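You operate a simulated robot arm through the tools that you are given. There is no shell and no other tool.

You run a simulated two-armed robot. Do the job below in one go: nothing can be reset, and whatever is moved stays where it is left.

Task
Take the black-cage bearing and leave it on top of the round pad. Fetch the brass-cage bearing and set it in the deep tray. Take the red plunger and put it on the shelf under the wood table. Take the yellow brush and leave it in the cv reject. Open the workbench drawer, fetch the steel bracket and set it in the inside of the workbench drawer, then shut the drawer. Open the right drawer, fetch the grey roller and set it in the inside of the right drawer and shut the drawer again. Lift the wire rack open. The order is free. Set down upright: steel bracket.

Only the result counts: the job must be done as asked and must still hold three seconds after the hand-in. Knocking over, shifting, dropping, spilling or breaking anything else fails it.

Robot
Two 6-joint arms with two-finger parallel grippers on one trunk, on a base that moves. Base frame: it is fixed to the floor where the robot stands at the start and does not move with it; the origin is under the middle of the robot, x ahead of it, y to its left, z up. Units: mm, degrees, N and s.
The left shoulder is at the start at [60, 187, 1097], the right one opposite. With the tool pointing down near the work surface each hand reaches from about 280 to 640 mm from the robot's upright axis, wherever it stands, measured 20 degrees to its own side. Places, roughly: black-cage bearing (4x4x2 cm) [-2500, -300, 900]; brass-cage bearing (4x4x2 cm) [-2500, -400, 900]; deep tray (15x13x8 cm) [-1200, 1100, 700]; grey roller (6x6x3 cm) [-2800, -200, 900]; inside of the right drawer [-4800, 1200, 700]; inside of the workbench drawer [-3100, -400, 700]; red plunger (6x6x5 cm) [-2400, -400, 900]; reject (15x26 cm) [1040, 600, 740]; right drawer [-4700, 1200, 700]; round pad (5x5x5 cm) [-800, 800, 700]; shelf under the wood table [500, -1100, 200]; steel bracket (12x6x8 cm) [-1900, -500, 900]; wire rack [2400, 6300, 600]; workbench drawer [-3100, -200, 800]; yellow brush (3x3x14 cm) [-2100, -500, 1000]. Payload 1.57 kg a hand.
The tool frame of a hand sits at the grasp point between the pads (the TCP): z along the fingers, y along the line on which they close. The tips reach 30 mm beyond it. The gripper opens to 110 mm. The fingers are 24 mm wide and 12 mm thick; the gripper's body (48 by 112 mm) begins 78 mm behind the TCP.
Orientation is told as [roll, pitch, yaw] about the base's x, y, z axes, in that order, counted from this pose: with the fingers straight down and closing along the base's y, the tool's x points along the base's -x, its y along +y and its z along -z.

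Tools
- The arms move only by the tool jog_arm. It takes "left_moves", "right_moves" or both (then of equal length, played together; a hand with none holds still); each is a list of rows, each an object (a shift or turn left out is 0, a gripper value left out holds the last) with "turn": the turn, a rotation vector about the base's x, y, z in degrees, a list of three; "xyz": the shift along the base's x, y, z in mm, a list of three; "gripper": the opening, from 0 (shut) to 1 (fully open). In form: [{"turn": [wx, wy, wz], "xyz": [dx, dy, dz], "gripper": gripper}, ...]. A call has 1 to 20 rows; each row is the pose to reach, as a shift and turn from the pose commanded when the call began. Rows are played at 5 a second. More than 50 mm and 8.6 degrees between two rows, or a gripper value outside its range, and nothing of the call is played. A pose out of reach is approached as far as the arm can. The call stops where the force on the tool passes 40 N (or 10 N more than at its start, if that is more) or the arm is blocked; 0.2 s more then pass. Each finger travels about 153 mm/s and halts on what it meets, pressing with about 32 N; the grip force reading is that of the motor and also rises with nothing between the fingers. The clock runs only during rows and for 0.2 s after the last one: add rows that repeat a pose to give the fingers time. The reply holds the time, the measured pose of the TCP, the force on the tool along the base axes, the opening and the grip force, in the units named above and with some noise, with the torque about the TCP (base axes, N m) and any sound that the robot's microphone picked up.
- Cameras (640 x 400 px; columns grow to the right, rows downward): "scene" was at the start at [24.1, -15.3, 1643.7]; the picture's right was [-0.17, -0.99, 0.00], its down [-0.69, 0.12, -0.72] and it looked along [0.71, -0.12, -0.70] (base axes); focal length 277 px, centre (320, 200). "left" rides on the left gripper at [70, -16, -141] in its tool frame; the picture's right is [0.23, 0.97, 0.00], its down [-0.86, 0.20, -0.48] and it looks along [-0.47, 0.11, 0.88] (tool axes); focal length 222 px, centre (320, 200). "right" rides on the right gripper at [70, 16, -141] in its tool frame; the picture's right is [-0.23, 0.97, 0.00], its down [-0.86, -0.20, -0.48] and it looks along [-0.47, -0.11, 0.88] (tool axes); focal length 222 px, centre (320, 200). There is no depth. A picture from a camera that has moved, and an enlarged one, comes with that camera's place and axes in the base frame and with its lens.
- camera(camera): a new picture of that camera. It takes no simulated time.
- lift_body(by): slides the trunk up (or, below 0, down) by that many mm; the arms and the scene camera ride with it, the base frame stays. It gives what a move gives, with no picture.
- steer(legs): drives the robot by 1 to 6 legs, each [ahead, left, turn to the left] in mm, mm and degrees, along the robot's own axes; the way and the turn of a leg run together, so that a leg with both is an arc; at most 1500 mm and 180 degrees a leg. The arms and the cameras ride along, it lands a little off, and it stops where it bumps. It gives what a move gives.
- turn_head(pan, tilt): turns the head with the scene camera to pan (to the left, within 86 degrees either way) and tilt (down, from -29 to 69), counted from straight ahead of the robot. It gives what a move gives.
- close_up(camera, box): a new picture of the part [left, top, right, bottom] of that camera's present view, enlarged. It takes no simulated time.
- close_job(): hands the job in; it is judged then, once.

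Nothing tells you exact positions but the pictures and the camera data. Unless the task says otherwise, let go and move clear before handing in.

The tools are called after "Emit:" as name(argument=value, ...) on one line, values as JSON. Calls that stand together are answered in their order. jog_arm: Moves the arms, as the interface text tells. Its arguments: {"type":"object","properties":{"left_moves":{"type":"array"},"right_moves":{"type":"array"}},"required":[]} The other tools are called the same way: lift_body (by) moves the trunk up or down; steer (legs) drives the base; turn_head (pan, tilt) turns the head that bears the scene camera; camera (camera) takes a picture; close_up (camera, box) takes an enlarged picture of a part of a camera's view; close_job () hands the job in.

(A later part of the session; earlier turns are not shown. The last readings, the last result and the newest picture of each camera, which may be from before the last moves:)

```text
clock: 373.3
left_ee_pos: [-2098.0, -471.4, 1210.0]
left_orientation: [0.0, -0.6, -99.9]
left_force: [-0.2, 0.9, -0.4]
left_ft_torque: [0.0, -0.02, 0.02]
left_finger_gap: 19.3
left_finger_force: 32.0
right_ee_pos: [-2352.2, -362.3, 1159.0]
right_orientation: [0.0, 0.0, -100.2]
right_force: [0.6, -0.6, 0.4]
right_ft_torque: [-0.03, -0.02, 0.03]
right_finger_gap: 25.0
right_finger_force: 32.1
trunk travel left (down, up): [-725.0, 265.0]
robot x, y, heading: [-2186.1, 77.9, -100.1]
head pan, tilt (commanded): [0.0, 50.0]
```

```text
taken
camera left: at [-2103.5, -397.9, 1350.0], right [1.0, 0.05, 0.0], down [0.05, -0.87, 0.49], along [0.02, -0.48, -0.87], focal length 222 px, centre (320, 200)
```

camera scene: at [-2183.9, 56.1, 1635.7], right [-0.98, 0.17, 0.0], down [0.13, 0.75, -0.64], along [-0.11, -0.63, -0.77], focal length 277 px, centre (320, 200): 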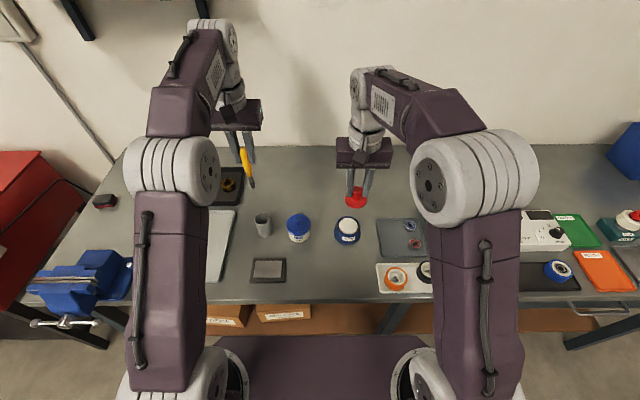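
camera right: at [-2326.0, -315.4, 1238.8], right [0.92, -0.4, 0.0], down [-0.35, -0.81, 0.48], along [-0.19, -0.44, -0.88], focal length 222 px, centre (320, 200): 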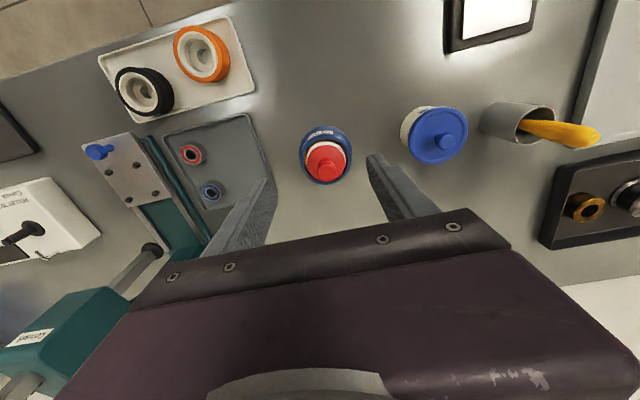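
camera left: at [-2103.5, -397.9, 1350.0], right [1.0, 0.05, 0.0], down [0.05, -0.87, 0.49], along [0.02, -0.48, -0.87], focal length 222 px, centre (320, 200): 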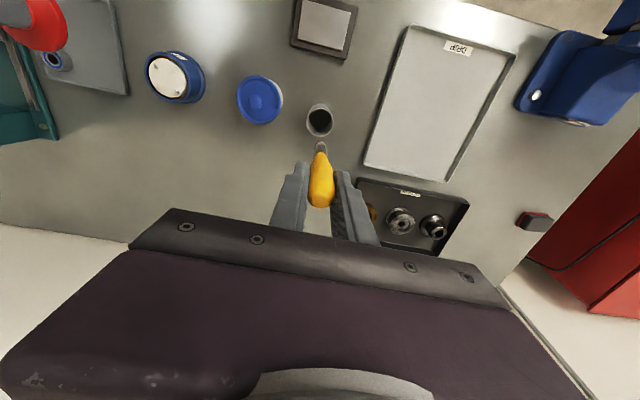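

Brush and plunger are both held. I retract the hands and drive east to the reject tray and wood table.

Emit:
jog_arm(left_moves=[{"xyz": [7, 40, 0]}, {"xyz": [14, 80, 0]}, {"xyz": [21, 118, 0]}, {"xyz": [21, 118, 0]}], right_moves=[{"xyz": [5, 30, 0]}, {"xyz": [10, 55, 0]}, {"xyz": [10, 55, 0]}, {"xyz": [10, 55, 0]}])

Emit:
steer(legs=[[-250, 0, 0], [0, 0, 100], [0, -270, 0], [1450, 0, 0]])

Emit:
turn_head(pan=0, tilt=35)

Emit:
camera(camera="scene")

```text
clock: 374.3
left_ee_pos: [-2077.2, -353.0, 1209.8]
left_orientation: [0.0, -0.5, -100.0]
left_force: [-0.6, -0.7, 0.4]
left_ft_torque: [0.02, 0.02, -0.01]
left_finger_gap: 18.9
left_finger_force: 32.0
right_ee_pos: [-2341.9, -308.0, 1159.2]
right_orientation: [0.0, 0.1, -100.2]
right_force: [-0.4, 0.2, 0.5]
right_ft_torque: [0.0, 0.02, -0.01]
right_finger_gap: 25.2
right_finger_force: 32.3
trunk travel left (down, up): [-725.0, 265.0]
robot x, y, heading: [-2183.5, 77.3, -100.0]
head pan, tilt (commanded): [0.0, 50.0]
```

```text
clock: 388.6
left_ee_pos: [-283.4, 247.4, 1211.1]
left_orientation: [0.0, -0.5, 0.8]
left_force: [-1.4, 0.3, -1.1]
left_ft_torque: [0.0, -0.02, -0.01]
left_finger_gap: 19.2
left_finger_force: 32.2
right_ee_pos: [-279.5, -20.4, 1161.0]
right_orientation: [0.0, 0.0, 0.5]
right_force: [0.2, 0.1, -0.3]
right_ft_torque: [0.04, 0.03, 0.01]
right_finger_gap: 25.0
right_finger_force: 32.3
trunk travel left (down, up): [-725.0, 265.0]
robot x, y, heading: [-681.6, 62.8, 0.8]
head pan, tilt (commanded): [0.0, 50.0]
```

```text
clock: 389.4
left_ee_pos: [-283.7, 247.1, 1210.4]
left_orientation: [-0.1, -0.5, 0.7]
left_force: [-1.4, -0.2, -0.9]
left_ft_torque: [-0.01, -0.02, 0.01]
left_finger_gap: 19.2
left_finger_force: 32.1
right_ee_pos: [-278.7, -20.2, 1160.3]
right_orientation: [0.0, 0.1, 0.6]
right_force: [0.2, 0.5, 0.2]
right_ft_torque: [0.02, -0.03, 0.05]
right_finger_gap: 24.9
right_finger_force: 31.7
trunk travel left (down, up): [-725.0, 265.0]
robot x, y, heading: [-682.9, 62.7, 0.9]
head pan, tilt (commanded): [0.0, 35.0]
```

```text
taken
camera scene: at [-651.8, 62.3, 1657.3], right [0.01, -1.0, 0.0], down [-0.57, -0.01, -0.82], along [0.82, 0.01, -0.57], focal length 277 px, centre (320, 200)
```

scene: 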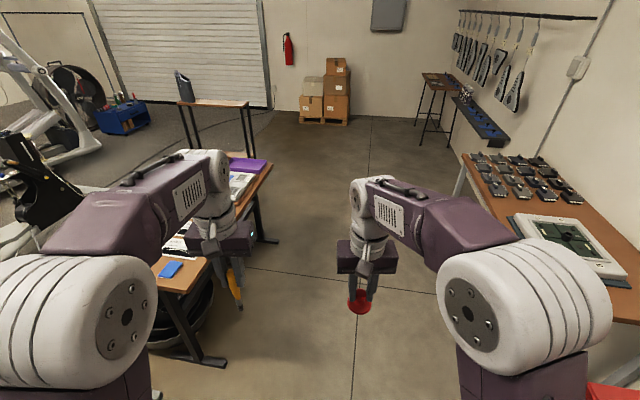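

Emit:
steer(legs=[[1000, -60, 0]])

Emit:
turn_head(pan=35, tilt=45)

Emit:
camera(camera="scene")

Emit:
turn_head(pan=-60, tilt=45)

Emit:
camera(camera="scene")

```text
clock: 394.6
left_ee_pos: [714.4, 195.3, 1208.7]
left_orientation: [0.0, -0.6, 0.4]
left_force: [-0.1, 0.6, -0.7]
left_ft_torque: [0.0, -0.04, -0.01]
left_finger_gap: 19.0
left_finger_force: 32.0
right_ee_pos: [719.2, -71.6, 1163.1]
right_orientation: [0.0, 0.0, 0.3]
right_force: [0.0, -0.2, -0.3]
right_ft_torque: [0.0, 0.01, 0.0]
right_finger_gap: 25.3
right_finger_force: 32.0
trunk travel left (down, up): [-725.0, 265.0]
robot x, y, heading: [314.3, 13.4, 0.4]
head pan, tilt (commanded): [0.0, 35.0]
```

```text
clock: 395.6
left_ee_pos: [714.9, 196.5, 1211.3]
left_orientation: [0.0, -0.5, 0.4]
left_force: [0.6, -0.1, -0.4]
left_ft_torque: [-0.01, -0.01, -0.01]
left_finger_gap: 18.9
left_finger_force: 32.4
right_ee_pos: [718.8, -71.6, 1160.2]
right_orientation: [0.0, 0.0, 0.4]
right_force: [-0.2, 0.5, 0.1]
right_ft_torque: [0.01, 0.01, 0.01]
right_finger_gap: 25.0
right_finger_force: 32.3
trunk travel left (down, up): [-725.0, 265.0]
robot x, y, heading: [315.2, 13.2, 0.7]
head pan, tilt (commanded): [35.0, 45.0]
```

```text
taken
camera scene: at [324.6, 59.4, 1642.6], right [0.58, -0.81, 0.0], down [-0.58, -0.41, -0.71], along [0.58, 0.41, -0.71], focal length 277 px, centre (320, 200)
```

scene: 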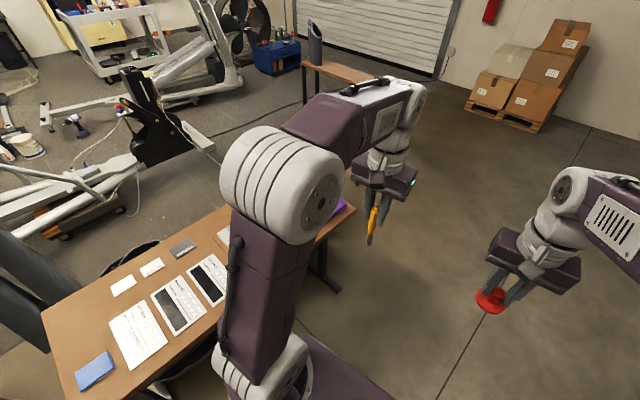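

```text
clock: 397.3
left_ee_pos: [716.2, 196.0, 1210.0]
left_orientation: [0.0, -0.5, 0.4]
left_force: [-0.2, -0.8, -0.4]
left_ft_torque: [-0.01, 0.01, 0.0]
left_finger_gap: 19.0
left_finger_force: 32.0
right_ee_pos: [720.1, -70.7, 1160.5]
right_orientation: [0.0, -0.1, 0.3]
right_force: [-0.3, 0.3, -0.4]
right_ft_torque: [-0.01, 0.02, -0.01]
right_finger_gap: 25.0
right_finger_force: 32.0
trunk travel left (down, up): [-725.0, 265.0]
robot x, y, heading: [315.6, 13.1, 1.0]
head pan, tilt (commanded): [-60.0, 45.0]
```

```text
taken
camera scene: at [299.8, -57.8, 1642.6], right [-0.86, -0.51, 0.0], down [-0.36, 0.61, -0.71], along [0.36, -0.61, -0.71], focal length 277 px, centre (320, 200)
```

scene: 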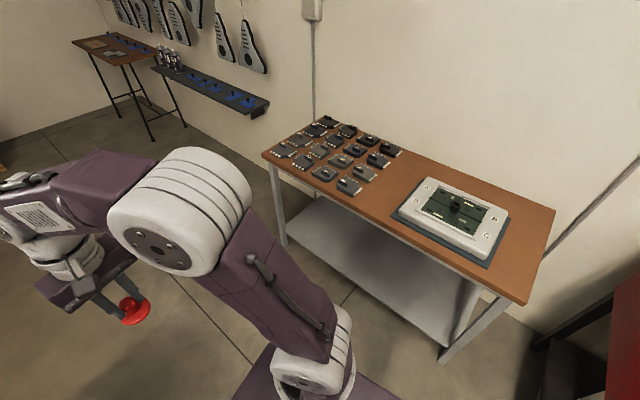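

The wood table (rotated about -9°) has an empty grey shelf below. I drive ahead, turn to face it, and stop well back so I can lower the trunk.

Emit:
steer(legs=[[390, 0, 0], [0, 0, -99.6], [180, 0, 0]])

Emit:
turn_head(pan=0, tilt=45)

Emit:
camera(camera="scene")

```text
clock: 405.0
left_ee_pos: [791.5, -583.8, 1210.0]
left_orientation: [0.0, -0.6, -98.7]
left_force: [-0.4, 1.0, -1.0]
left_ft_torque: [-0.06, 0.0, -0.01]
left_finger_gap: 19.5
left_finger_force: 32.0
right_ee_pos: [526.5, -545.1, 1161.4]
right_orientation: [0.0, -0.2, -98.9]
right_force: [0.5, 0.8, 0.6]
right_ft_torque: [-0.06, -0.01, 0.0]
right_finger_gap: 24.9
right_finger_force: 31.3
trunk travel left (down, up): [-725.0, 265.0]
robot x, y, heading: [673.0, -160.9, -98.9]
head pan, tilt (commanded): [-60.0, 45.0]
```

```text
clock: 406.3
left_ee_pos: [789.9, -587.0, 1209.5]
left_orientation: [0.0, -0.5, -98.8]
left_force: [0.8, 0.3, -0.8]
left_ft_torque: [0.06, -0.02, 0.0]
left_finger_gap: 19.5
left_finger_force: 32.0
right_ee_pos: [526.9, -547.1, 1160.4]
right_orientation: [0.0, 0.1, -98.9]
right_force: [0.6, -0.7, -0.4]
right_ft_torque: [0.01, -0.04, 0.02]
right_finger_gap: 24.8
right_finger_force: 32.2
trunk travel left (down, up): [-725.0, 265.0]
robot x, y, heading: [674.0, -165.0, -99.0]
head pan, tilt (commanded): [0.0, 45.0]
```

```text
taken
camera scene: at [674.8, -184.8, 1642.6], right [-0.99, 0.15, 0.0], down [0.11, 0.7, -0.71], along [-0.11, -0.7, -0.71], focal length 277 px, centre (320, 200)
```

scene: 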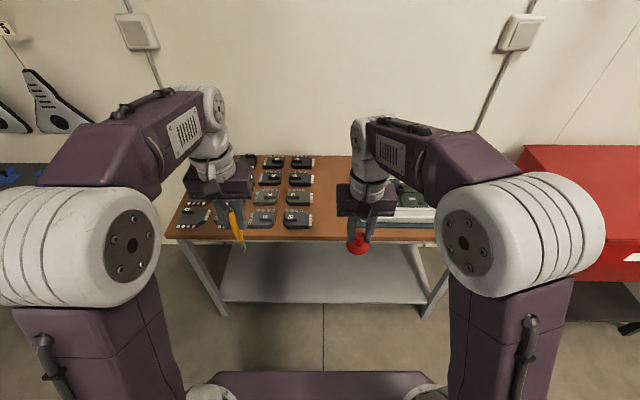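

The shelf front edge is about 680 mm ahead. I lower the trunk fully here (hands clear of the table).

Emit:
lift_body(by=-400)

Emit:
lift_body(by=-300)

Emit:
camera(camera="scene")

Emit:
camera(camera="right")

```text
clock: 410.2
left_ee_pos: [790.9, -586.1, 810.1]
left_orientation: [-0.1, -0.5, -98.8]
left_force: [-0.1, -0.2, 0.0]
left_ft_torque: [0.01, 0.0, 0.01]
left_finger_gap: 19.3
left_finger_force: 32.3
right_ee_pos: [524.8, -547.4, 760.4]
right_orientation: [-0.1, 0.0, -98.9]
right_force: [-0.1, -0.4, 0.5]
right_ft_torque: [0.03, -0.02, 0.02]
right_finger_gap: 25.0
right_finger_force: 32.6
trunk travel left (down, up): [-325.0, 665.0]
robot x, y, heading: [671.0, -162.3, -98.5]
head pan, tilt (commanded): [0.0, 45.0]
```

```text
clock: 413.2
left_ee_pos: [790.9, -586.1, 509.6]
left_orientation: [0.0, -0.5, -98.8]
left_force: [-0.3, 1.2, 0.4]
left_ft_torque: [0.01, -0.02, -0.02]
left_finger_gap: 19.3
left_finger_force: 32.0
right_ee_pos: [526.1, -546.9, 461.3]
right_orientation: [0.0, 0.1, -98.9]
right_force: [0.0, 0.2, -0.8]
right_ft_torque: [-0.01, 0.0, -0.03]
right_finger_gap: 24.9
right_finger_force: 32.0
trunk travel left (down, up): [-25.0, 965.0]
robot x, y, heading: [674.0, -165.6, -98.5]
head pan, tilt (commanded): [0.0, 45.0]
```

```text
taken
camera scene: at [675.0, -184.2, 942.6], right [-0.99, 0.15, 0.0], down [0.11, 0.7, -0.71], along [-0.11, -0.7, -0.71], focal length 277 px, centre (320, 200)
```

scene: 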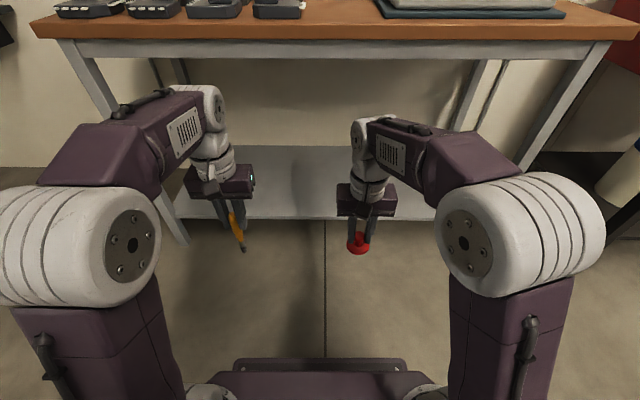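

```text
taken
camera right: at [553.0, -482.2, 603.2], right [0.93, -0.38, 0.0], down [-0.33, -0.81, 0.48], along [-0.18, -0.44, -0.88], focal length 222 px, centre (320, 200)
```

right: 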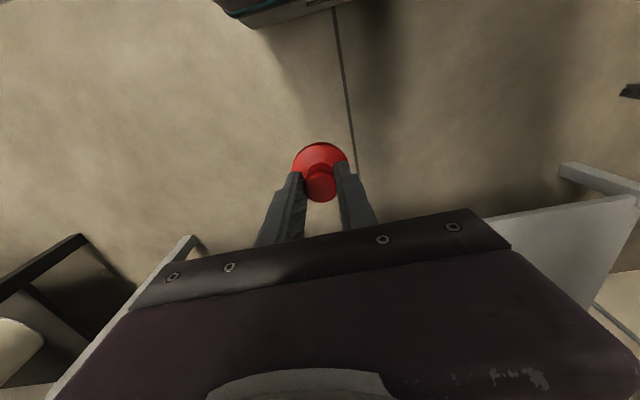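

The apron bottom is about z≈738. I extend and lower the right hand with the plunger, and retract the left hand with the brush before driving in.

Emit:
jog_arm(right_moves=[{"xyz": [-4, -27, -33]}, {"xyz": [-8.5, -54, -66]}, {"xyz": [-13, -81, -100]}, {"xyz": [-17, -108, -135]}, {"xyz": [-17, -108, -135]}], left_moves=[{"xyz": [4, 25, 0]}, {"xyz": [8, 50, 0]}, {"xyz": [12, 75, 0]}, {"xyz": [15.6, 99, 0]}, {"xyz": [15.6, 99, 0]}])

Emit:
camera(camera="scene")

```text
clock: 414.4
left_ee_pos: [806.4, -486.6, 511.4]
left_orientation: [0.1, -0.6, -98.8]
left_force: [-0.3, -0.4, -0.4]
left_ft_torque: [0.03, 0.03, -0.02]
left_finger_gap: 19.2
left_finger_force: 32.0
right_ee_pos: [508.4, -654.4, 325.5]
right_orientation: [0.0, 0.0, -99.0]
right_force: [-0.2, 0.2, 0.0]
right_ft_torque: [0.0, -0.02, -0.03]
right_finger_gap: 24.8
right_finger_force: 32.4
trunk travel left (down, up): [-25.0, 965.0]
robot x, y, heading: [676.5, -162.4, -98.9]
head pan, tilt (commanded): [0.0, 45.0]
```

```text
taken
camera scene: at [675.0, -184.2, 942.6], right [-0.99, 0.15, 0.0], down [0.11, 0.7, -0.71], along [-0.11, -0.7, -0.71], focal length 277 px, centre (320, 200)
```

scene: 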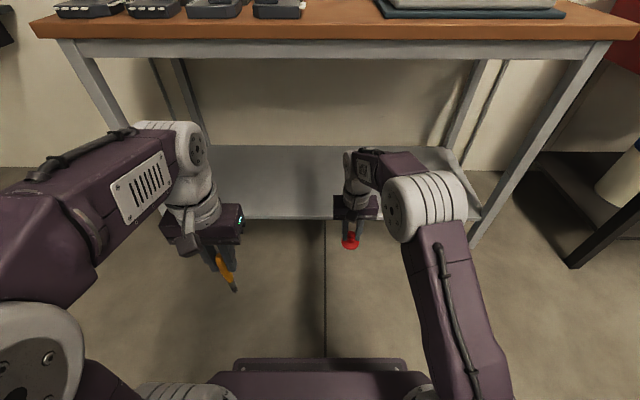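

Emit:
jog_arm(left_moves=[{"xyz": [0, 0, -40]}, {"xyz": [0, 0, -80]}, {"xyz": [0, 0, -100]}])

Emit:
steer(legs=[[150, 0, 0]])

Emit:
camera(camera="scene")

```text
clock: 415.2
left_ee_pos: [807.4, -487.3, 409.3]
left_orientation: [0.0, -0.6, -98.8]
left_force: [0.2, 0.1, 0.0]
left_ft_torque: [-0.01, -0.01, 0.01]
left_finger_gap: 19.3
left_finger_force: 32.2
right_ee_pos: [509.4, -653.7, 325.2]
right_orientation: [0.0, -0.1, -98.8]
right_force: [0.3, -0.4, -0.2]
right_ft_torque: [0.02, 0.02, 0.0]
right_finger_gap: 24.9
right_finger_force: 31.7
trunk travel left (down, up): [-25.0, 965.0]
robot x, y, heading: [672.6, -163.5, -98.8]
head pan, tilt (commanded): [0.0, 45.0]
```

```text
clock: 416.5
left_ee_pos: [785.1, -635.0, 408.8]
left_orientation: [0.0, -0.5, -98.7]
left_force: [-0.7, 0.5, 0.1]
left_ft_torque: [0.0, 0.02, -0.02]
left_finger_gap: 19.5
left_finger_force: 32.2
right_ee_pos: [486.6, -801.7, 325.4]
right_orientation: [0.0, 0.0, -99.0]
right_force: [-0.4, -0.6, 0.7]
right_ft_torque: [0.0, 0.0, -0.02]
right_finger_gap: 25.1
right_finger_force: 32.0
trunk travel left (down, up): [-25.0, 965.0]
robot x, y, heading: [649.3, -310.7, -98.9]
head pan, tilt (commanded): [0.0, 45.0]
```

```text
taken
camera scene: at [652.3, -331.8, 942.6], right [-0.99, 0.15, 0.0], down [0.11, 0.7, -0.71], along [-0.11, -0.7, -0.71], focal length 277 px, centre (320, 200)
```

scene: 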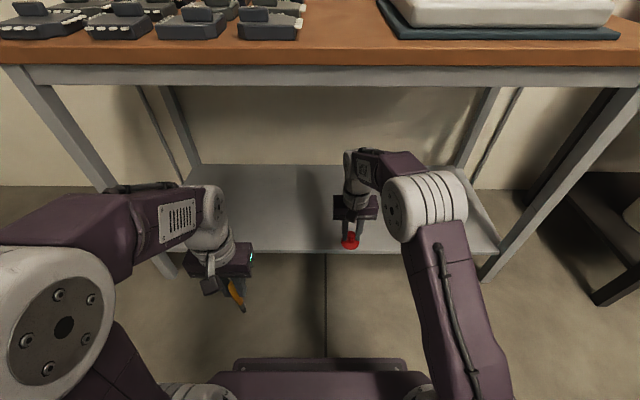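

Emit:
steer(legs=[[130, 0, 0]])

Emit:
jog_arm(right_moves=[{"xyz": [-2.5, -15, -15]}, {"xyz": [-5, -30, -30]}, {"xyz": [-5, -30, -50]}, {"xyz": [-5, -30, -50]}])

Emit:
camera(camera="scene")

Emit:
camera(camera="right")

```text
clock: 417.8
left_ee_pos: [764.1, -762.9, 409.2]
left_orientation: [0.0, -0.5, -98.8]
left_force: [0.0, 0.0, -0.3]
left_ft_torque: [0.04, -0.02, 0.03]
left_finger_gap: 19.3
left_finger_force: 32.5
right_ee_pos: [465.7, -930.6, 324.3]
right_orientation: [-0.1, 0.0, -98.9]
right_force: [0.0, 0.3, -0.7]
right_ft_torque: [-0.04, 0.01, 0.0]
right_finger_gap: 25.0
right_finger_force: 32.4
trunk travel left (down, up): [-25.0, 965.0]
robot x, y, heading: [632.5, -436.1, -98.7]
head pan, tilt (commanded): [0.0, 45.0]
```

```text
clock: 418.8
left_ee_pos: [765.1, -762.8, 409.9]
left_orientation: [0.0, -0.5, -98.8]
left_force: [0.3, -0.5, 0.2]
left_ft_torque: [-0.03, -0.01, -0.01]
left_finger_gap: 19.3
left_finger_force: 32.0
right_ee_pos: [460.2, -960.6, 275.7]
right_orientation: [-0.1, 0.0, -98.9]
right_force: [-0.3, -0.1, -1.1]
right_ft_torque: [-0.01, 0.04, 0.04]
right_finger_gap: 25.2
right_finger_force: 31.5
trunk travel left (down, up): [-25.0, 965.0]
robot x, y, heading: [633.7, -437.5, -98.8]
head pan, tilt (commanded): [0.0, 45.0]
```

```text
taken
camera scene: at [632.5, -460.3, 942.6], right [-0.99, 0.15, 0.0], down [0.11, 0.7, -0.71], along [-0.11, -0.7, -0.71], focal length 277 px, centre (320, 200)
```

scene: 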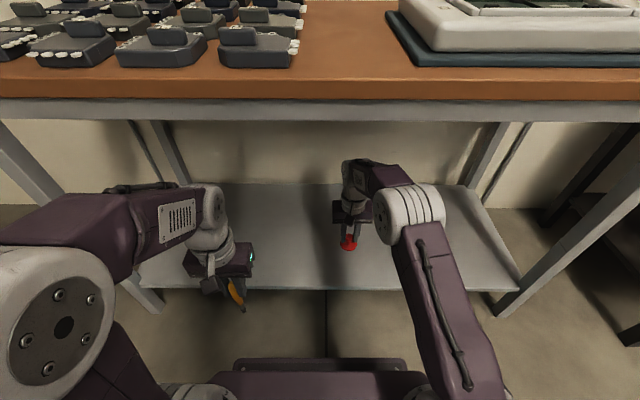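

```text
taken
camera right: at [488.0, -895.0, 417.9], right [0.93, -0.38, 0.0], down [-0.33, -0.81, 0.48], along [-0.18, -0.44, -0.88], focal length 222 px, centre (320, 200)
```

right: 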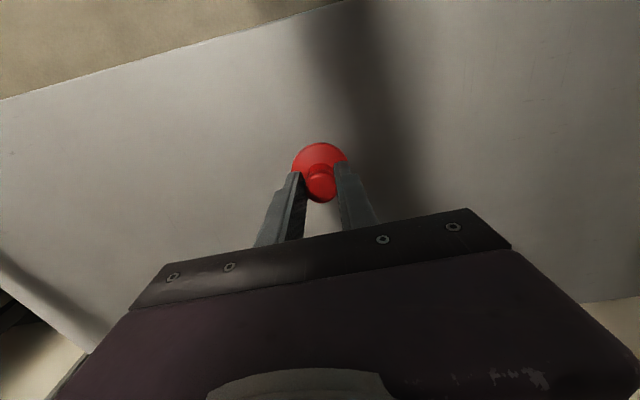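

The plunger is well over the shelf. I descend slowly until it touches.

Emit:
jog_arm(right_moves=[{"xyz": [0, 0, -5]}, {"xyz": [0, 0, -10]}, {"xyz": [0, 0, -14]}, {"xyz": [0, 0, -18]}, {"xyz": [0, 0, -22]}, {"xyz": [0, 0, -25]}, {"xyz": [0, 0, -28]}, {"xyz": [0, 0, -31]}])

```text
clock: 420.6
left_ee_pos: [763.8, -763.0, 409.3]
left_orientation: [-0.1, -0.5, -98.8]
left_force: [-0.5, 0.4, -0.1]
left_ft_torque: [-0.02, 0.03, 0.02]
left_finger_gap: 19.3
left_finger_force: 32.0
right_ee_pos: [460.8, -959.6, 244.6]
right_orientation: [0.1, 0.1, -98.9]
right_force: [-0.6, 0.4, 0.0]
right_ft_torque: [-0.01, -0.01, 0.0]
right_finger_gap: 25.1
right_finger_force: 32.5
trunk travel left (down, up): [-25.0, 965.0]
robot x, y, heading: [630.4, -439.6, -98.8]
head pan, tilt (commanded): [0.0, 45.0]
```

Emit:
jog_arm(right_moves=[{"xyz": [0, 0, -3]}, {"xyz": [0, 0, -6]}, {"xyz": [0, 0, -9]}, {"xyz": [0, 0, -12]}, {"xyz": [0, 0, -15]}, {"xyz": [0, 0, -18]}, {"xyz": [0, 0, -21]}, {"xyz": [0, 0, -24]}])

Emit:
camera(camera="right")

```text
clock: 422.4
left_ee_pos: [763.5, -762.6, 410.5]
left_orientation: [0.0, -0.7, -98.7]
left_force: [-0.2, -0.8, -0.2]
left_ft_torque: [0.02, -0.03, 0.01]
left_finger_gap: 19.6
left_finger_force: 31.6
right_ee_pos: [461.6, -960.1, 222.7]
right_orientation: [-0.1, -0.3, -98.9]
right_force: [2.3, -2.6, 27.7]
right_ft_torque: [-0.23, -0.03, 0.07]
right_finger_gap: 25.1
right_finger_force: 31.5
trunk travel left (down, up): [-25.0, 965.0]
robot x, y, heading: [629.5, -436.9, -98.5]
head pan, tilt (commanded): [0.0, 45.0]
```

```text
taken
camera right: at [488.3, -895.3, 364.8], right [0.93, -0.38, 0.0], down [-0.33, -0.81, 0.48], along [-0.18, -0.45, -0.88], focal length 222 px, centre (320, 200)
```

right: 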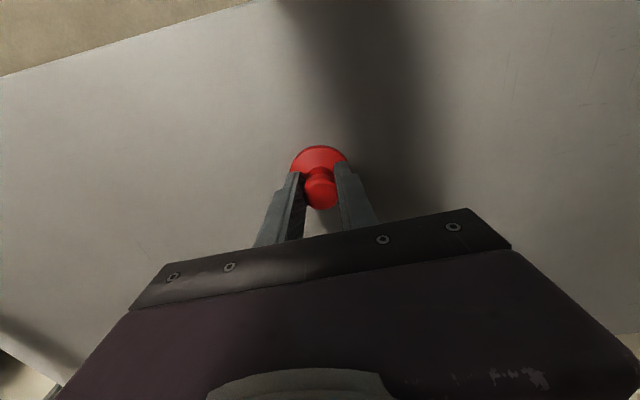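

Contact. I ease off and release the plunger, then lift clear.

Emit:
jog_arm(right_moves=[{"xyz": [0, 0, 2]}, {"xyz": [0, 0, 2.5]}, {"xyz": [0, 0, 2.5], "gripper": 0.35}, {"xyz": [0, 0, 2.5], "gripper": 0.5}, {"xyz": [0, 0, 2.5], "gripper": 0.5}])

Emit:
jog_arm(right_moves=[{"xyz": [0, 0, 10]}, {"xyz": [0, 0, 35]}, {"xyz": [0, 0, 70]}, {"xyz": [0, 0, 100]}, {"xyz": [0, 0, 100]}])

Emit:
camera(camera="right")

Emit:
camera(camera="scene")

```text
clock: 423.6
left_ee_pos: [764.6, -762.9, 409.5]
left_orientation: [0.0, -0.5, -98.9]
left_force: [0.4, 0.8, -0.1]
left_ft_torque: [-0.03, 0.03, 0.01]
left_finger_gap: 19.2
left_finger_force: 32.1
right_ee_pos: [461.0, -958.6, 223.3]
right_orientation: [-0.2, 0.1, -98.8]
right_force: [-0.4, -0.6, -0.5]
right_ft_torque: [0.0, -0.02, 0.03]
right_finger_gap: 55.3
right_finger_force: 0.0
trunk travel left (down, up): [-25.0, 965.0]
robot x, y, heading: [630.6, -435.1, -98.9]
head pan, tilt (commanded): [0.0, 45.0]
```

```text
clock: 424.8
left_ee_pos: [765.5, -763.1, 409.7]
left_orientation: [0.0, -0.4, -98.8]
left_force: [-0.1, 0.6, 0.5]
left_ft_torque: [0.0, 0.0, 0.01]
left_finger_gap: 19.6
left_finger_force: 32.3
right_ee_pos: [461.1, -959.1, 323.9]
right_orientation: [-0.1, 0.0, -98.9]
right_force: [0.1, 0.4, -0.4]
right_ft_torque: [0.01, -0.01, 0.04]
right_finger_gap: 54.8
right_finger_force: 0.1
trunk travel left (down, up): [-25.0, 965.0]
robot x, y, heading: [636.4, -439.6, -98.9]
head pan, tilt (commanded): [0.0, 45.0]
```

```text
taken
camera right: at [487.7, -894.9, 466.3], right [0.93, -0.38, 0.0], down [-0.33, -0.81, 0.48], along [-0.18, -0.44, -0.88], focal length 222 px, centre (320, 200)
```

right: 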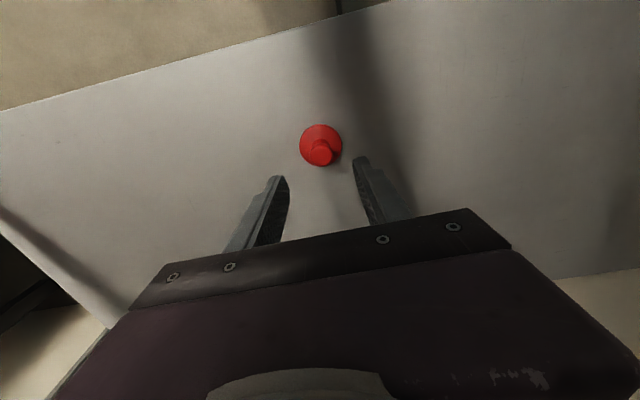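

```text
taken
camera scene: at [632.6, -460.2, 942.6], right [-0.99, 0.15, 0.0], down [0.11, 0.7, -0.71], along [-0.11, -0.7, -0.71], focal length 277 px, centre (320, 200)
```

scene: 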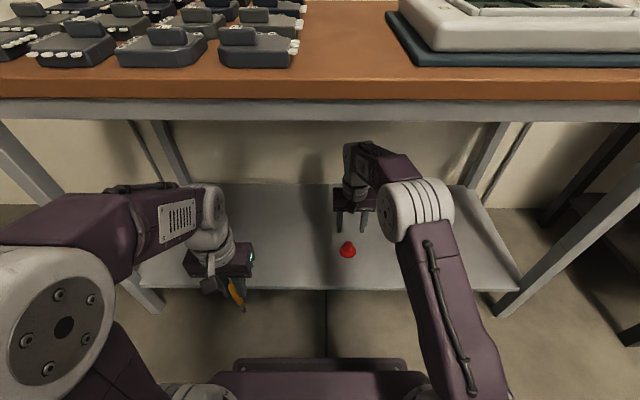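

The plunger stands on the shelf. I back straight out, raise the trunk and turn to the other table with the purple reject tray.

Emit:
steer(legs=[[-340, 0, 0]])

Emit:
lift_body(by=400)

Emit:
lift_body(by=300)

Emit:
steer(legs=[[0, 0, 90], [0, 0, 90]])

Emit:
turn_head(pan=-15, tilt=40)

Emit:
camera(camera="scene")

```text
clock: 427.0
left_ee_pos: [815.2, -428.5, 410.5]
left_orientation: [0.0, -0.6, -98.9]
left_force: [-0.4, -0.1, 0.2]
left_ft_torque: [0.0, -0.01, 0.03]
left_finger_gap: 19.5
left_finger_force: 31.7
right_ee_pos: [510.9, -623.7, 324.7]
right_orientation: [0.0, 0.0, -99.1]
right_force: [-0.8, -0.3, -0.3]
right_ft_torque: [-0.02, 0.01, 0.01]
right_finger_gap: 55.0
right_finger_force: 0.0
trunk travel left (down, up): [-25.0, 965.0]
robot x, y, heading: [680.4, -104.7, -99.2]
head pan, tilt (commanded): [0.0, 45.0]
```

```text
clock: 430.9
left_ee_pos: [814.9, -428.3, 810.9]
left_orientation: [0.0, -0.5, -98.9]
left_force: [-0.2, 0.8, -0.4]
left_ft_torque: [0.03, 0.01, 0.04]
left_finger_gap: 19.5
left_finger_force: 31.9
right_ee_pos: [511.4, -624.2, 723.9]
right_orientation: [-0.1, 0.0, -99.2]
right_force: [-0.1, 0.1, 0.4]
right_ft_torque: [0.01, 0.01, -0.01]
right_finger_gap: 55.1
right_finger_force: 0.1
trunk travel left (down, up): [-425.0, 565.0]
robot x, y, heading: [678.1, -104.2, -98.8]
head pan, tilt (commanded): [0.0, 45.0]
```

```text
clock: 433.9
left_ee_pos: [815.6, -428.3, 1109.6]
left_orientation: [0.0, -0.5, -98.9]
left_force: [-0.9, -0.6, -0.4]
left_ft_torque: [-0.01, 0.0, 0.06]
left_finger_gap: 19.2
left_finger_force: 31.9
right_ee_pos: [512.6, -625.6, 1023.6]
right_orientation: [0.1, -0.1, -99.2]
right_force: [-0.1, 0.6, 0.3]
right_ft_torque: [0.01, 0.0, 0.0]
right_finger_gap: 54.9
right_finger_force: 0.0
trunk travel left (down, up): [-725.0, 265.0]
robot x, y, heading: [686.1, -102.0, -98.9]
head pan, tilt (commanded): [0.0, 45.0]
```

```text
clock: 441.9
left_ee_pos: [556.8, 225.6, 1108.6]
left_orientation: [0.0, -0.6, 80.4]
left_force: [0.0, -0.6, 0.2]
left_ft_torque: [0.01, 0.02, 0.0]
left_finger_gap: 19.4
left_finger_force: 31.5
right_ee_pos: [864.5, 416.6, 1022.7]
right_orientation: [0.0, 0.0, 80.2]
right_force: [1.1, -0.3, 0.1]
right_ft_torque: [0.03, 0.02, 0.0]
right_finger_gap: 55.2
right_finger_force: 0.0
trunk travel left (down, up): [-725.0, 265.0]
robot x, y, heading: [686.7, -103.3, 80.5]
head pan, tilt (commanded): [0.0, 45.0]
```

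```text
clock: 442.7
left_ee_pos: [556.9, 225.4, 1110.0]
left_orientation: [-0.1, -0.5, 80.4]
left_force: [0.6, -0.8, -0.2]
left_ft_torque: [0.01, 0.0, 0.0]
left_finger_gap: 19.1
left_finger_force: 31.7
right_ee_pos: [863.6, 416.3, 1024.2]
right_orientation: [0.0, 0.1, 80.2]
right_force: [-1.6, -0.4, -0.5]
right_ft_torque: [0.03, 0.01, 0.0]
right_finger_gap: 55.0
right_finger_force: 0.0
trunk travel left (down, up): [-725.0, 265.0]
robot x, y, heading: [683.9, -104.9, 80.3]
head pan, tilt (commanded): [-15.0, 40.0]
```

```text
taken
camera scene: at [713.0, -85.4, 1649.8], right [0.91, -0.42, 0.0], down [-0.27, -0.58, -0.77], along [0.32, 0.7, -0.64], focal length 277 px, centre (320, 200)
```

scene: 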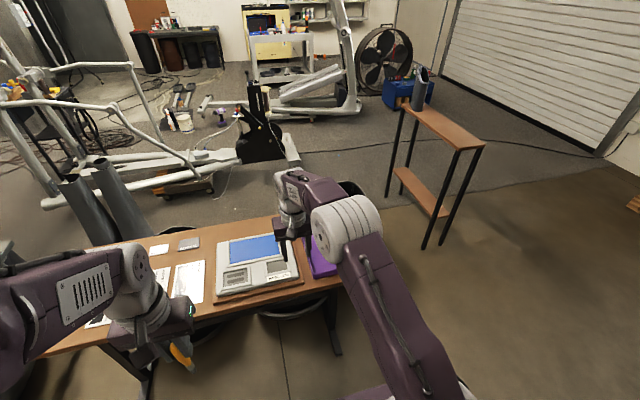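

Emit:
steer(legs=[[0, -392, 0], [120, 0, 0]])

Emit:
turn_head(pan=5, tilt=50)

Emit:
camera(camera="scene")

Emit:
camera(camera="left")

```text
clock: 446.0
left_ee_pos: [964.9, 276.1, 1110.1]
left_orientation: [0.0, -0.6, 80.5]
left_force: [0.3, -0.2, 0.2]
left_ft_torque: [-0.02, 0.03, 0.0]
left_finger_gap: 19.5
left_finger_force: 32.1
right_ee_pos: [1270.7, 469.4, 1023.9]
right_orientation: [0.0, -0.1, 80.5]
right_force: [0.6, -0.4, -0.1]
right_ft_torque: [-0.02, -0.02, 0.02]
right_finger_gap: 55.0
right_finger_force: 0.1
trunk travel left (down, up): [-725.0, 265.0]
robot x, y, heading: [1091.8, -49.4, 80.8]
head pan, tilt (commanded): [-15.0, 40.0]
```

```text
clock: 446.8
left_ee_pos: [965.3, 276.6, 1108.3]
left_orientation: [0.0, -0.5, 80.5]
left_force: [0.1, -0.4, 0.5]
left_ft_torque: [-0.01, 0.03, 0.0]
left_finger_gap: 19.3
left_finger_force: 32.2
right_ee_pos: [1271.5, 468.4, 1023.6]
right_orientation: [0.0, 0.1, 80.4]
right_force: [-0.5, -0.6, -0.4]
right_ft_torque: [-0.02, 0.03, 0.0]
right_finger_gap: 54.8
right_finger_force: 0.1
trunk travel left (down, up): [-725.0, 265.0]
robot x, y, heading: [1090.6, -48.2, 80.7]
head pan, tilt (commanded): [5.0, 50.0]
```

```text
taken
camera scene: at [1092.9, -33.1, 1635.7], right [1.0, -0.08, 0.0], down [-0.06, -0.76, -0.64], along [0.05, 0.64, -0.77], focal length 277 px, centre (320, 200)
```

scene: 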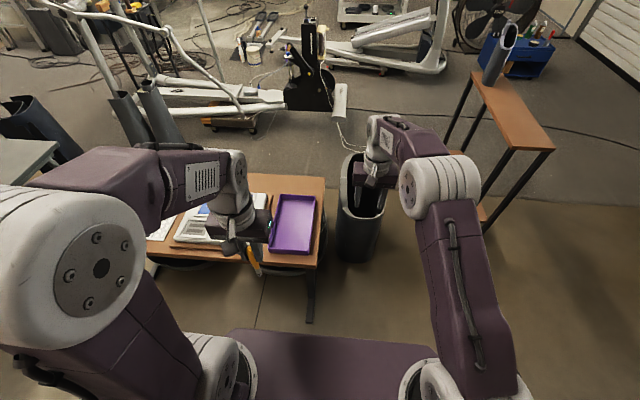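

```text
taken
camera left: at [969.0, 204.6, 1250.4], right [-1.0, -0.06, 0.0], down [-0.06, 0.87, 0.49], along [-0.03, 0.49, -0.87], focal length 222 px, centre (320, 200)
```

left: 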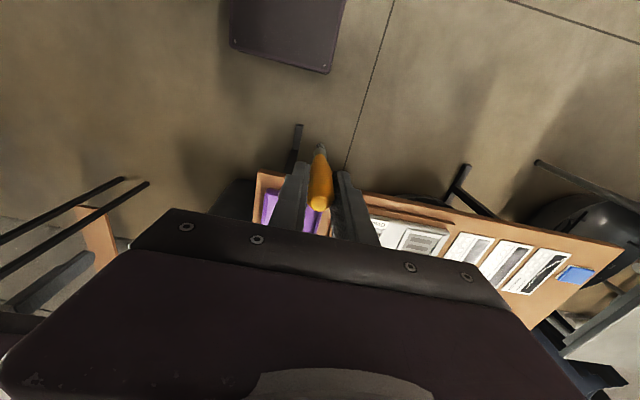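

The purple reject tray spans about [943..1126, 470..752], long axis along my heading. The brush leans so its handle will fall forward along the tray. I retract the right hand and drive 130 mm closer.

Emit:
jog_arm(right_moves=[{"xyz": [-5, -30, 20]}, {"xyz": [-11, -70, 40]}, {"xyz": [-18, -110, 60]}, {"xyz": [-18, -110, 60]}])

Emit:
steer(legs=[[130, 0, 0]])

Emit:
camera(camera="left")

Emit:
camera(camera="scene")

```text
clock: 447.8
left_ee_pos: [965.3, 276.8, 1110.4]
left_orientation: [0.0, -0.5, 80.4]
left_force: [0.3, 1.1, -0.5]
left_ft_torque: [0.02, -0.01, 0.0]
left_finger_gap: 19.6
left_finger_force: 32.4
right_ee_pos: [1253.1, 361.7, 1082.4]
right_orientation: [0.1, 0.1, 80.4]
right_force: [0.0, 0.8, -0.7]
right_ft_torque: [0.0, 0.02, -0.03]
right_finger_gap: 54.9
right_finger_force: 0.1
trunk travel left (down, up): [-725.0, 265.0]
robot x, y, heading: [1094.3, -51.2, 80.8]
head pan, tilt (commanded): [5.0, 50.0]
```

```text
clock: 449.1
left_ee_pos: [986.7, 403.9, 1110.2]
left_orientation: [0.0, -0.7, 80.5]
left_force: [-1.0, -0.1, -0.8]
left_ft_torque: [-0.02, 0.01, 0.0]
left_finger_gap: 19.6
left_finger_force: 31.9
right_ee_pos: [1273.5, 488.0, 1083.6]
right_orientation: [0.0, 0.0, 80.4]
right_force: [-0.5, -0.8, -0.1]
right_ft_torque: [0.02, 0.0, -0.03]
right_finger_gap: 54.9
right_finger_force: 0.0
trunk travel left (down, up): [-725.0, 265.0]
robot x, y, heading: [1118.8, 80.0, 80.6]
head pan, tilt (commanded): [5.0, 50.0]
```

```text
taken
camera left: at [990.0, 331.2, 1250.8], right [-1.0, -0.06, 0.0], down [-0.06, 0.87, 0.49], along [-0.03, 0.49, -0.87], focal length 222 px, centre (320, 200)
```

left: 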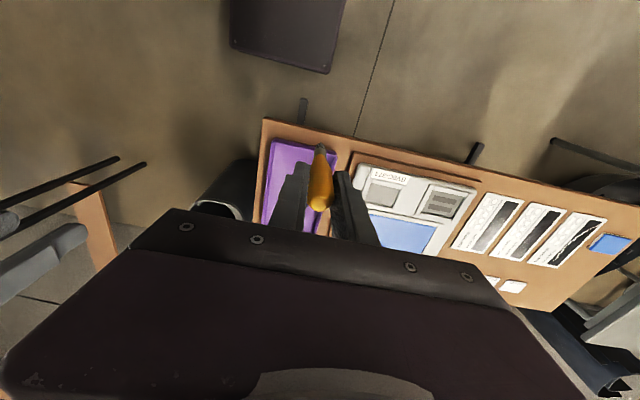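

```text
taken
camera scene: at [1113.8, 92.9, 1635.7], right [1.0, -0.08, 0.0], down [-0.06, -0.76, -0.64], along [0.05, 0.64, -0.77], focal length 277 px, centre (320, 200)
```

scene: 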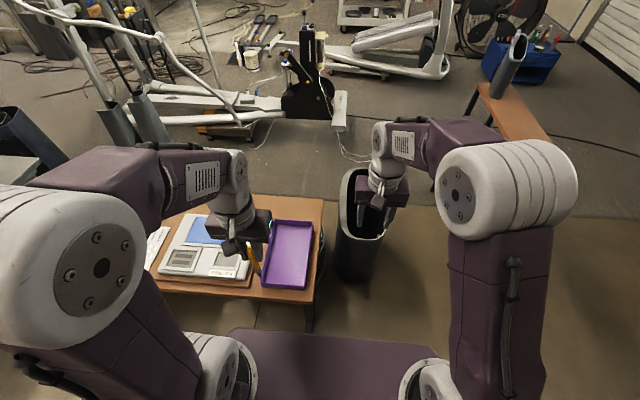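

Emit:
jog_arm(left_moves=[{"xyz": [11, 40, 0]}, {"xyz": [22, 80, 0]}, {"xyz": [33, 120, -10]}, {"xyz": [45, 160, -20]}, {"xyz": [45, 160, -60]}, {"xyz": [45, 160, -100]}, {"xyz": [45, 160, -140]}, {"xyz": [45, 160, -140]}])

Emit:
camera(camera="left")

Emit:
close_up(camera="scene", box=[200, 160, 360, 310])

```text
clock: 450.9
left_ee_pos: [1031.9, 564.1, 967.9]
left_orientation: [0.0, -0.5, 80.5]
left_force: [0.5, 0.5, -0.4]
left_ft_torque: [0.02, 0.01, 0.0]
left_finger_gap: 19.2
left_finger_force: 32.1
right_ee_pos: [1274.6, 489.0, 1083.1]
right_orientation: [0.0, 0.0, 80.4]
right_force: [-0.3, -0.6, 0.2]
right_ft_torque: [0.01, 0.01, 0.0]
right_finger_gap: 55.1
right_finger_force: 0.0
trunk travel left (down, up): [-725.0, 265.0]
robot x, y, heading: [1117.9, 80.3, 80.6]
head pan, tilt (commanded): [5.0, 50.0]
```

```text
taken
camera left: at [1036.1, 491.7, 1109.6], right [-1.0, -0.06, 0.0], down [-0.06, 0.87, 0.49], along [-0.03, 0.49, -0.87], focal length 222 px, centre (320, 200)
```

left: 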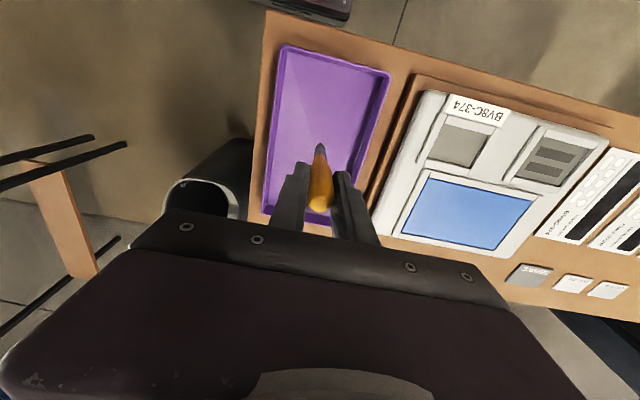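

```text
2.67 times, centred on (280, 235) of scene
camera zoom: at [1114.0, 93.9, 1635.7], right [1.0, -0.08, 0.0], down [-0.06, -0.76, -0.64], along [0.05, 0.64, -0.77], focal length 740 px, centre (427, 107)
```

zoom: 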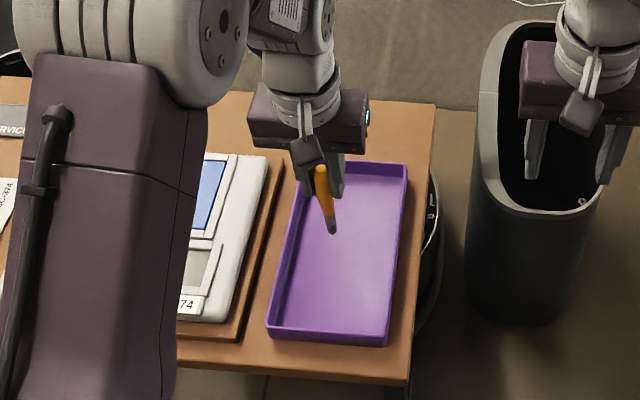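

The brush is over the near part of the tray, leaning forward. I lower it until the bristles touch the tray floor.

Emit:
jog_arm(left_moves=[{"xyz": [4, 0, -30]}, {"xyz": [4, 0, -60]}, {"xyz": [4, 0, -75]}, {"xyz": [4, 0, -82]}, {"xyz": [4, 0, -87]}, {"xyz": [4, 0, -92]}, {"xyz": [4, 0, -96]}, {"xyz": [4, 0, -100]}])

Emit:
close_up(camera="scene", box=[200, 160, 360, 310])

```text
clock: 452.7
left_ee_pos: [1036.0, 565.2, 869.6]
left_orientation: [-0.1, -0.7, 80.6]
left_force: [0.1, 0.6, 0.0]
left_ft_torque: [0.01, 0.0, 0.02]
left_finger_gap: 19.7
left_finger_force: 32.0
right_ee_pos: [1274.3, 489.3, 1082.4]
right_orientation: [0.0, -0.1, 80.5]
right_force: [-0.1, -0.5, 0.3]
right_ft_torque: [-0.03, 0.01, -0.02]
right_finger_gap: 55.0
right_finger_force: 0.0
trunk travel left (down, up): [-725.0, 265.0]
robot x, y, heading: [1115.7, 79.9, 80.4]
head pan, tilt (commanded): [5.0, 50.0]
```

```text
2.67 times, centred on (280, 235) of scene
camera zoom: at [1114.1, 95.0, 1635.7], right [1.0, -0.08, 0.0], down [-0.06, -0.76, -0.64], along [0.05, 0.64, -0.77], focal length 740 px, centre (427, 107)
```

zoom: 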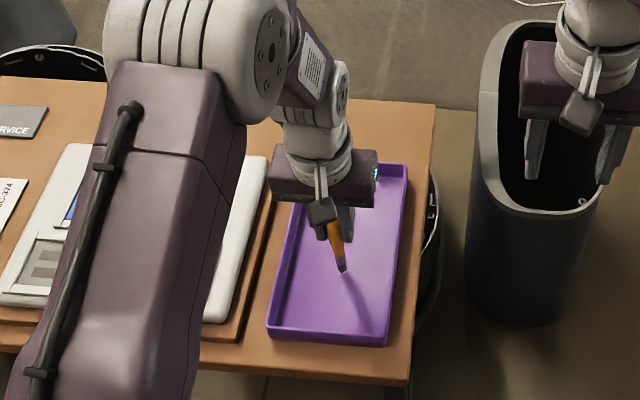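

Emit:
jog_arm(left_moves=[{"xyz": [0, 0, -5]}, {"xyz": [0, 0, -10]}, {"xyz": [0, 0, -14]}, {"xyz": [0, 0, -18]}, {"xyz": [0, 0, -22]}, {"xyz": [0, 0, -26]}, {"xyz": [0, 0, -30]}])

Emit:
close_up(camera="scene", box=[230, 190, 340, 310])

```text
clock: 454.3
left_ee_pos: [1036.7, 562.8, 840.8]
left_orientation: [0.0, -0.7, 80.5]
left_force: [0.8, 0.7, 24.8]
left_ft_torque: [0.07, 0.06, 0.0]
left_finger_gap: 19.8
left_finger_force: 32.2
right_ee_pos: [1276.4, 486.6, 1084.2]
right_orientation: [0.0, -0.2, 80.4]
right_force: [0.2, -0.3, 0.6]
right_ft_torque: [0.03, -0.02, -0.03]
right_finger_gap: 55.1
right_finger_force: 0.2
trunk travel left (down, up): [-725.0, 265.0]
robot x, y, heading: [1111.1, 79.0, 80.7]
head pan, tilt (commanded): [5.0, 50.0]
```

```text
3.33 times, centred on (285, 250) of scene
camera zoom: at [1114.7, 91.0, 1635.8], right [1.0, -0.08, 0.0], down [-0.06, -0.76, -0.64], along [0.05, 0.64, -0.76], focal length 925 px, centre (437, 33)
```

zoom: 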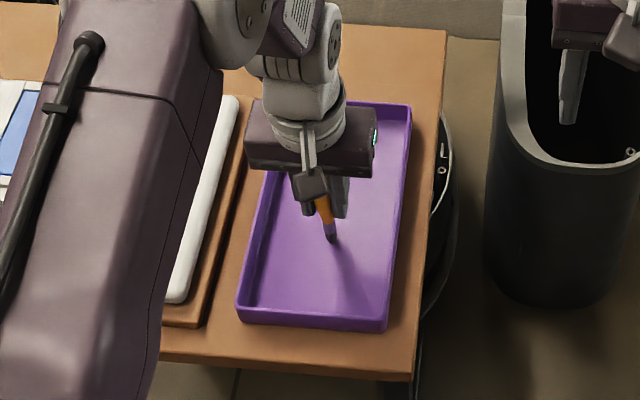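

Contact. I raise slightly, shift 35 mm toward the near end so the fall stays well inside, and touch down again.

Emit:
jog_arm(left_moves=[{"xyz": [0, 0, 6]}, {"xyz": [-3, -17, 7]}, {"xyz": [-6, -36, 7]}, {"xyz": [-6, -36, 4]}, {"xyz": [-6, -36, 2.5]}, {"xyz": [-6, -36, 2.5]}])

Emit:
close_up(camera="scene", box=[230, 190, 340, 310])

Emit:
camera(camera="left")

```text
clock: 455.7
left_ee_pos: [1029.9, 529.1, 841.4]
left_orientation: [0.0, -0.5, 80.5]
left_force: [0.9, 0.1, 0.7]
left_ft_torque: [-0.01, -0.03, 0.02]
left_finger_gap: 19.4
left_finger_force: 32.1
right_ee_pos: [1275.6, 489.2, 1083.9]
right_orientation: [0.0, 0.0, 80.5]
right_force: [0.1, -0.8, 0.0]
right_ft_torque: [0.01, -0.02, -0.02]
right_finger_gap: 55.0
right_finger_force: 0.1
trunk travel left (down, up): [-725.0, 265.0]
robot x, y, heading: [1116.0, 81.3, 80.6]
head pan, tilt (commanded): [5.0, 50.0]
```

```text
3.33 times, centred on (285, 250) of scene
camera zoom: at [1114.2, 95.0, 1635.7], right [1.0, -0.08, 0.0], down [-0.06, -0.76, -0.64], along [0.05, 0.64, -0.77], focal length 925 px, centre (437, 33)
```

zoom: 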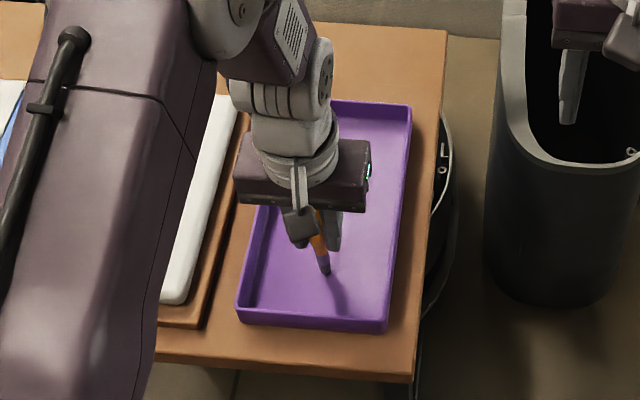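

```text
taken
camera left: at [1032.8, 456.6, 982.9], right [-1.0, -0.06, 0.0], down [-0.06, 0.87, 0.49], along [-0.03, 0.49, -0.87], focal length 222 px, centre (320, 200)
```

left: 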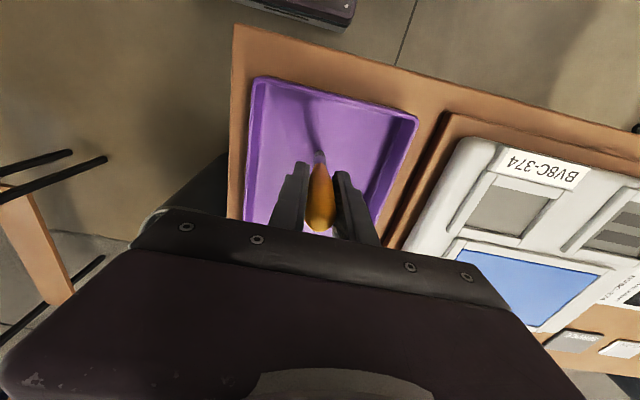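

Emit:
jog_arm(left_moves=[{"gripper": 0.3}, {"gripper": 0.5}, {"gripper": 0.6}, {"gripper": 0.6}, {"gripper": 0.6}, {"gripper": 0.6}])

Emit:
close_up(camera="scene", box=[230, 190, 340, 310])

Emit:
camera(camera="left")

```text
clock: 457.1
left_ee_pos: [1028.6, 529.6, 842.2]
left_orientation: [0.0, -0.5, 80.5]
left_force: [0.6, -0.1, -0.3]
left_ft_torque: [0.03, 0.03, -0.01]
left_finger_gap: 66.1
left_finger_force: 0.0
right_ee_pos: [1274.7, 488.4, 1083.0]
right_orientation: [0.0, 0.0, 80.4]
right_force: [0.4, 0.0, -0.2]
right_ft_torque: [0.01, -0.03, 0.01]
right_finger_gap: 55.0
right_finger_force: 0.1
trunk travel left (down, up): [-725.0, 265.0]
robot x, y, heading: [1116.1, 79.9, 80.8]
head pan, tilt (commanded): [5.0, 50.0]
```

```text
3.33 times, centred on (285, 250) of scene
camera zoom: at [1114.2, 94.8, 1635.7], right [1.0, -0.08, 0.0], down [-0.06, -0.76, -0.64], along [0.05, 0.64, -0.77], focal length 925 px, centre (437, 33)
```

zoom: 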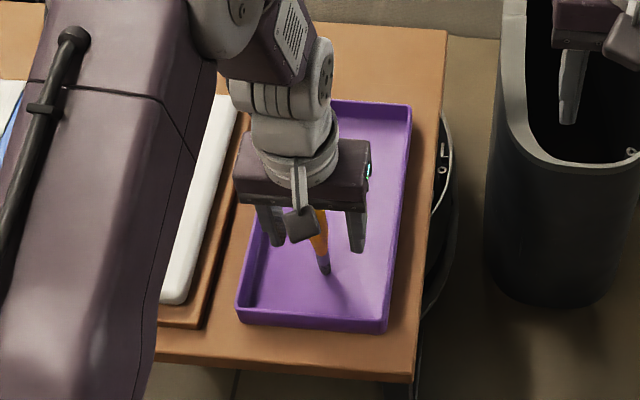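

```text
taken
camera left: at [1032.8, 456.6, 983.1], right [-1.0, -0.06, 0.0], down [-0.06, 0.87, 0.49], along [-0.03, 0.49, -0.87], focal length 222 px, centre (320, 200)
```

left: 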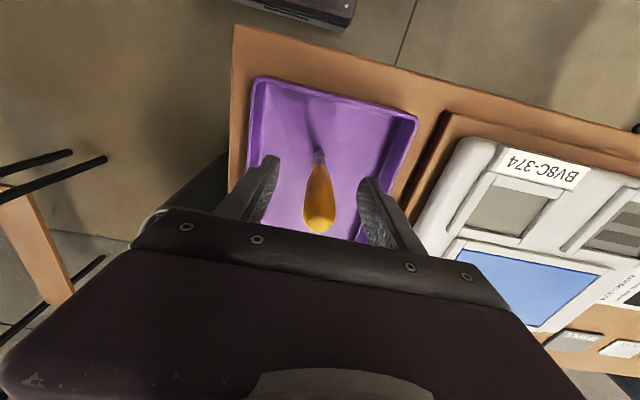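

The brush still seems upright after release. I zoom in to understand before doing anything.

Emit:
close_up(camera="scene", box=[260, 210, 310, 270])

Emit:
close_up(camera="left", box=[250, 80, 400, 240])

```text
6.67 times, centred on (285, 240) of scene
camera zoom: at [1114.2, 94.8, 1635.7], right [1.0, -0.08, 0.0], down [-0.06, -0.76, -0.64], along [0.05, 0.64, -0.77], focal length 1850 px, centre (553, -67)
```

zoom: 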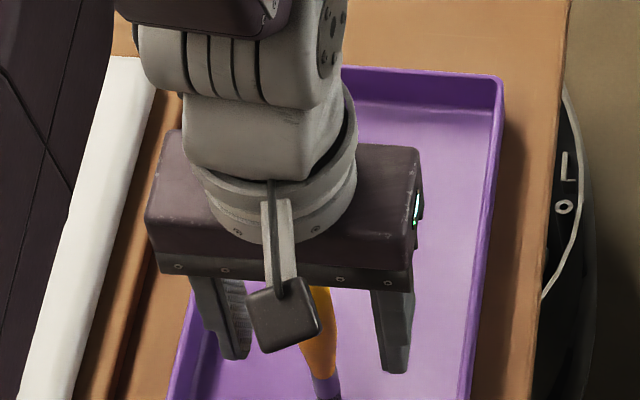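

```text
2.50 times, centred on (325, 160) of left
camera zoom: at [1032.8, 456.6, 983.1], right [-1.0, -0.06, 0.0], down [-0.06, 0.87, 0.49], along [-0.03, 0.49, -0.87], focal length 555 px, centre (308, 300)
```

zoom: 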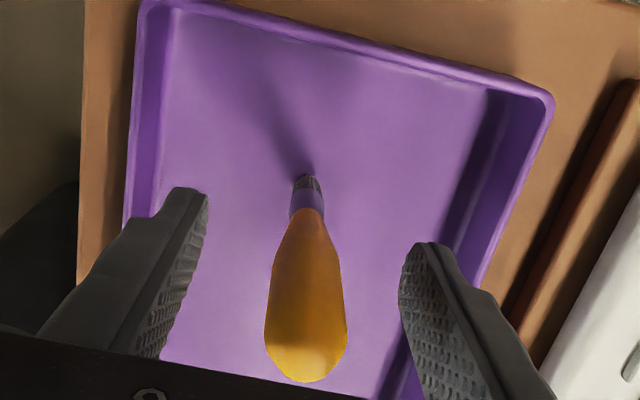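

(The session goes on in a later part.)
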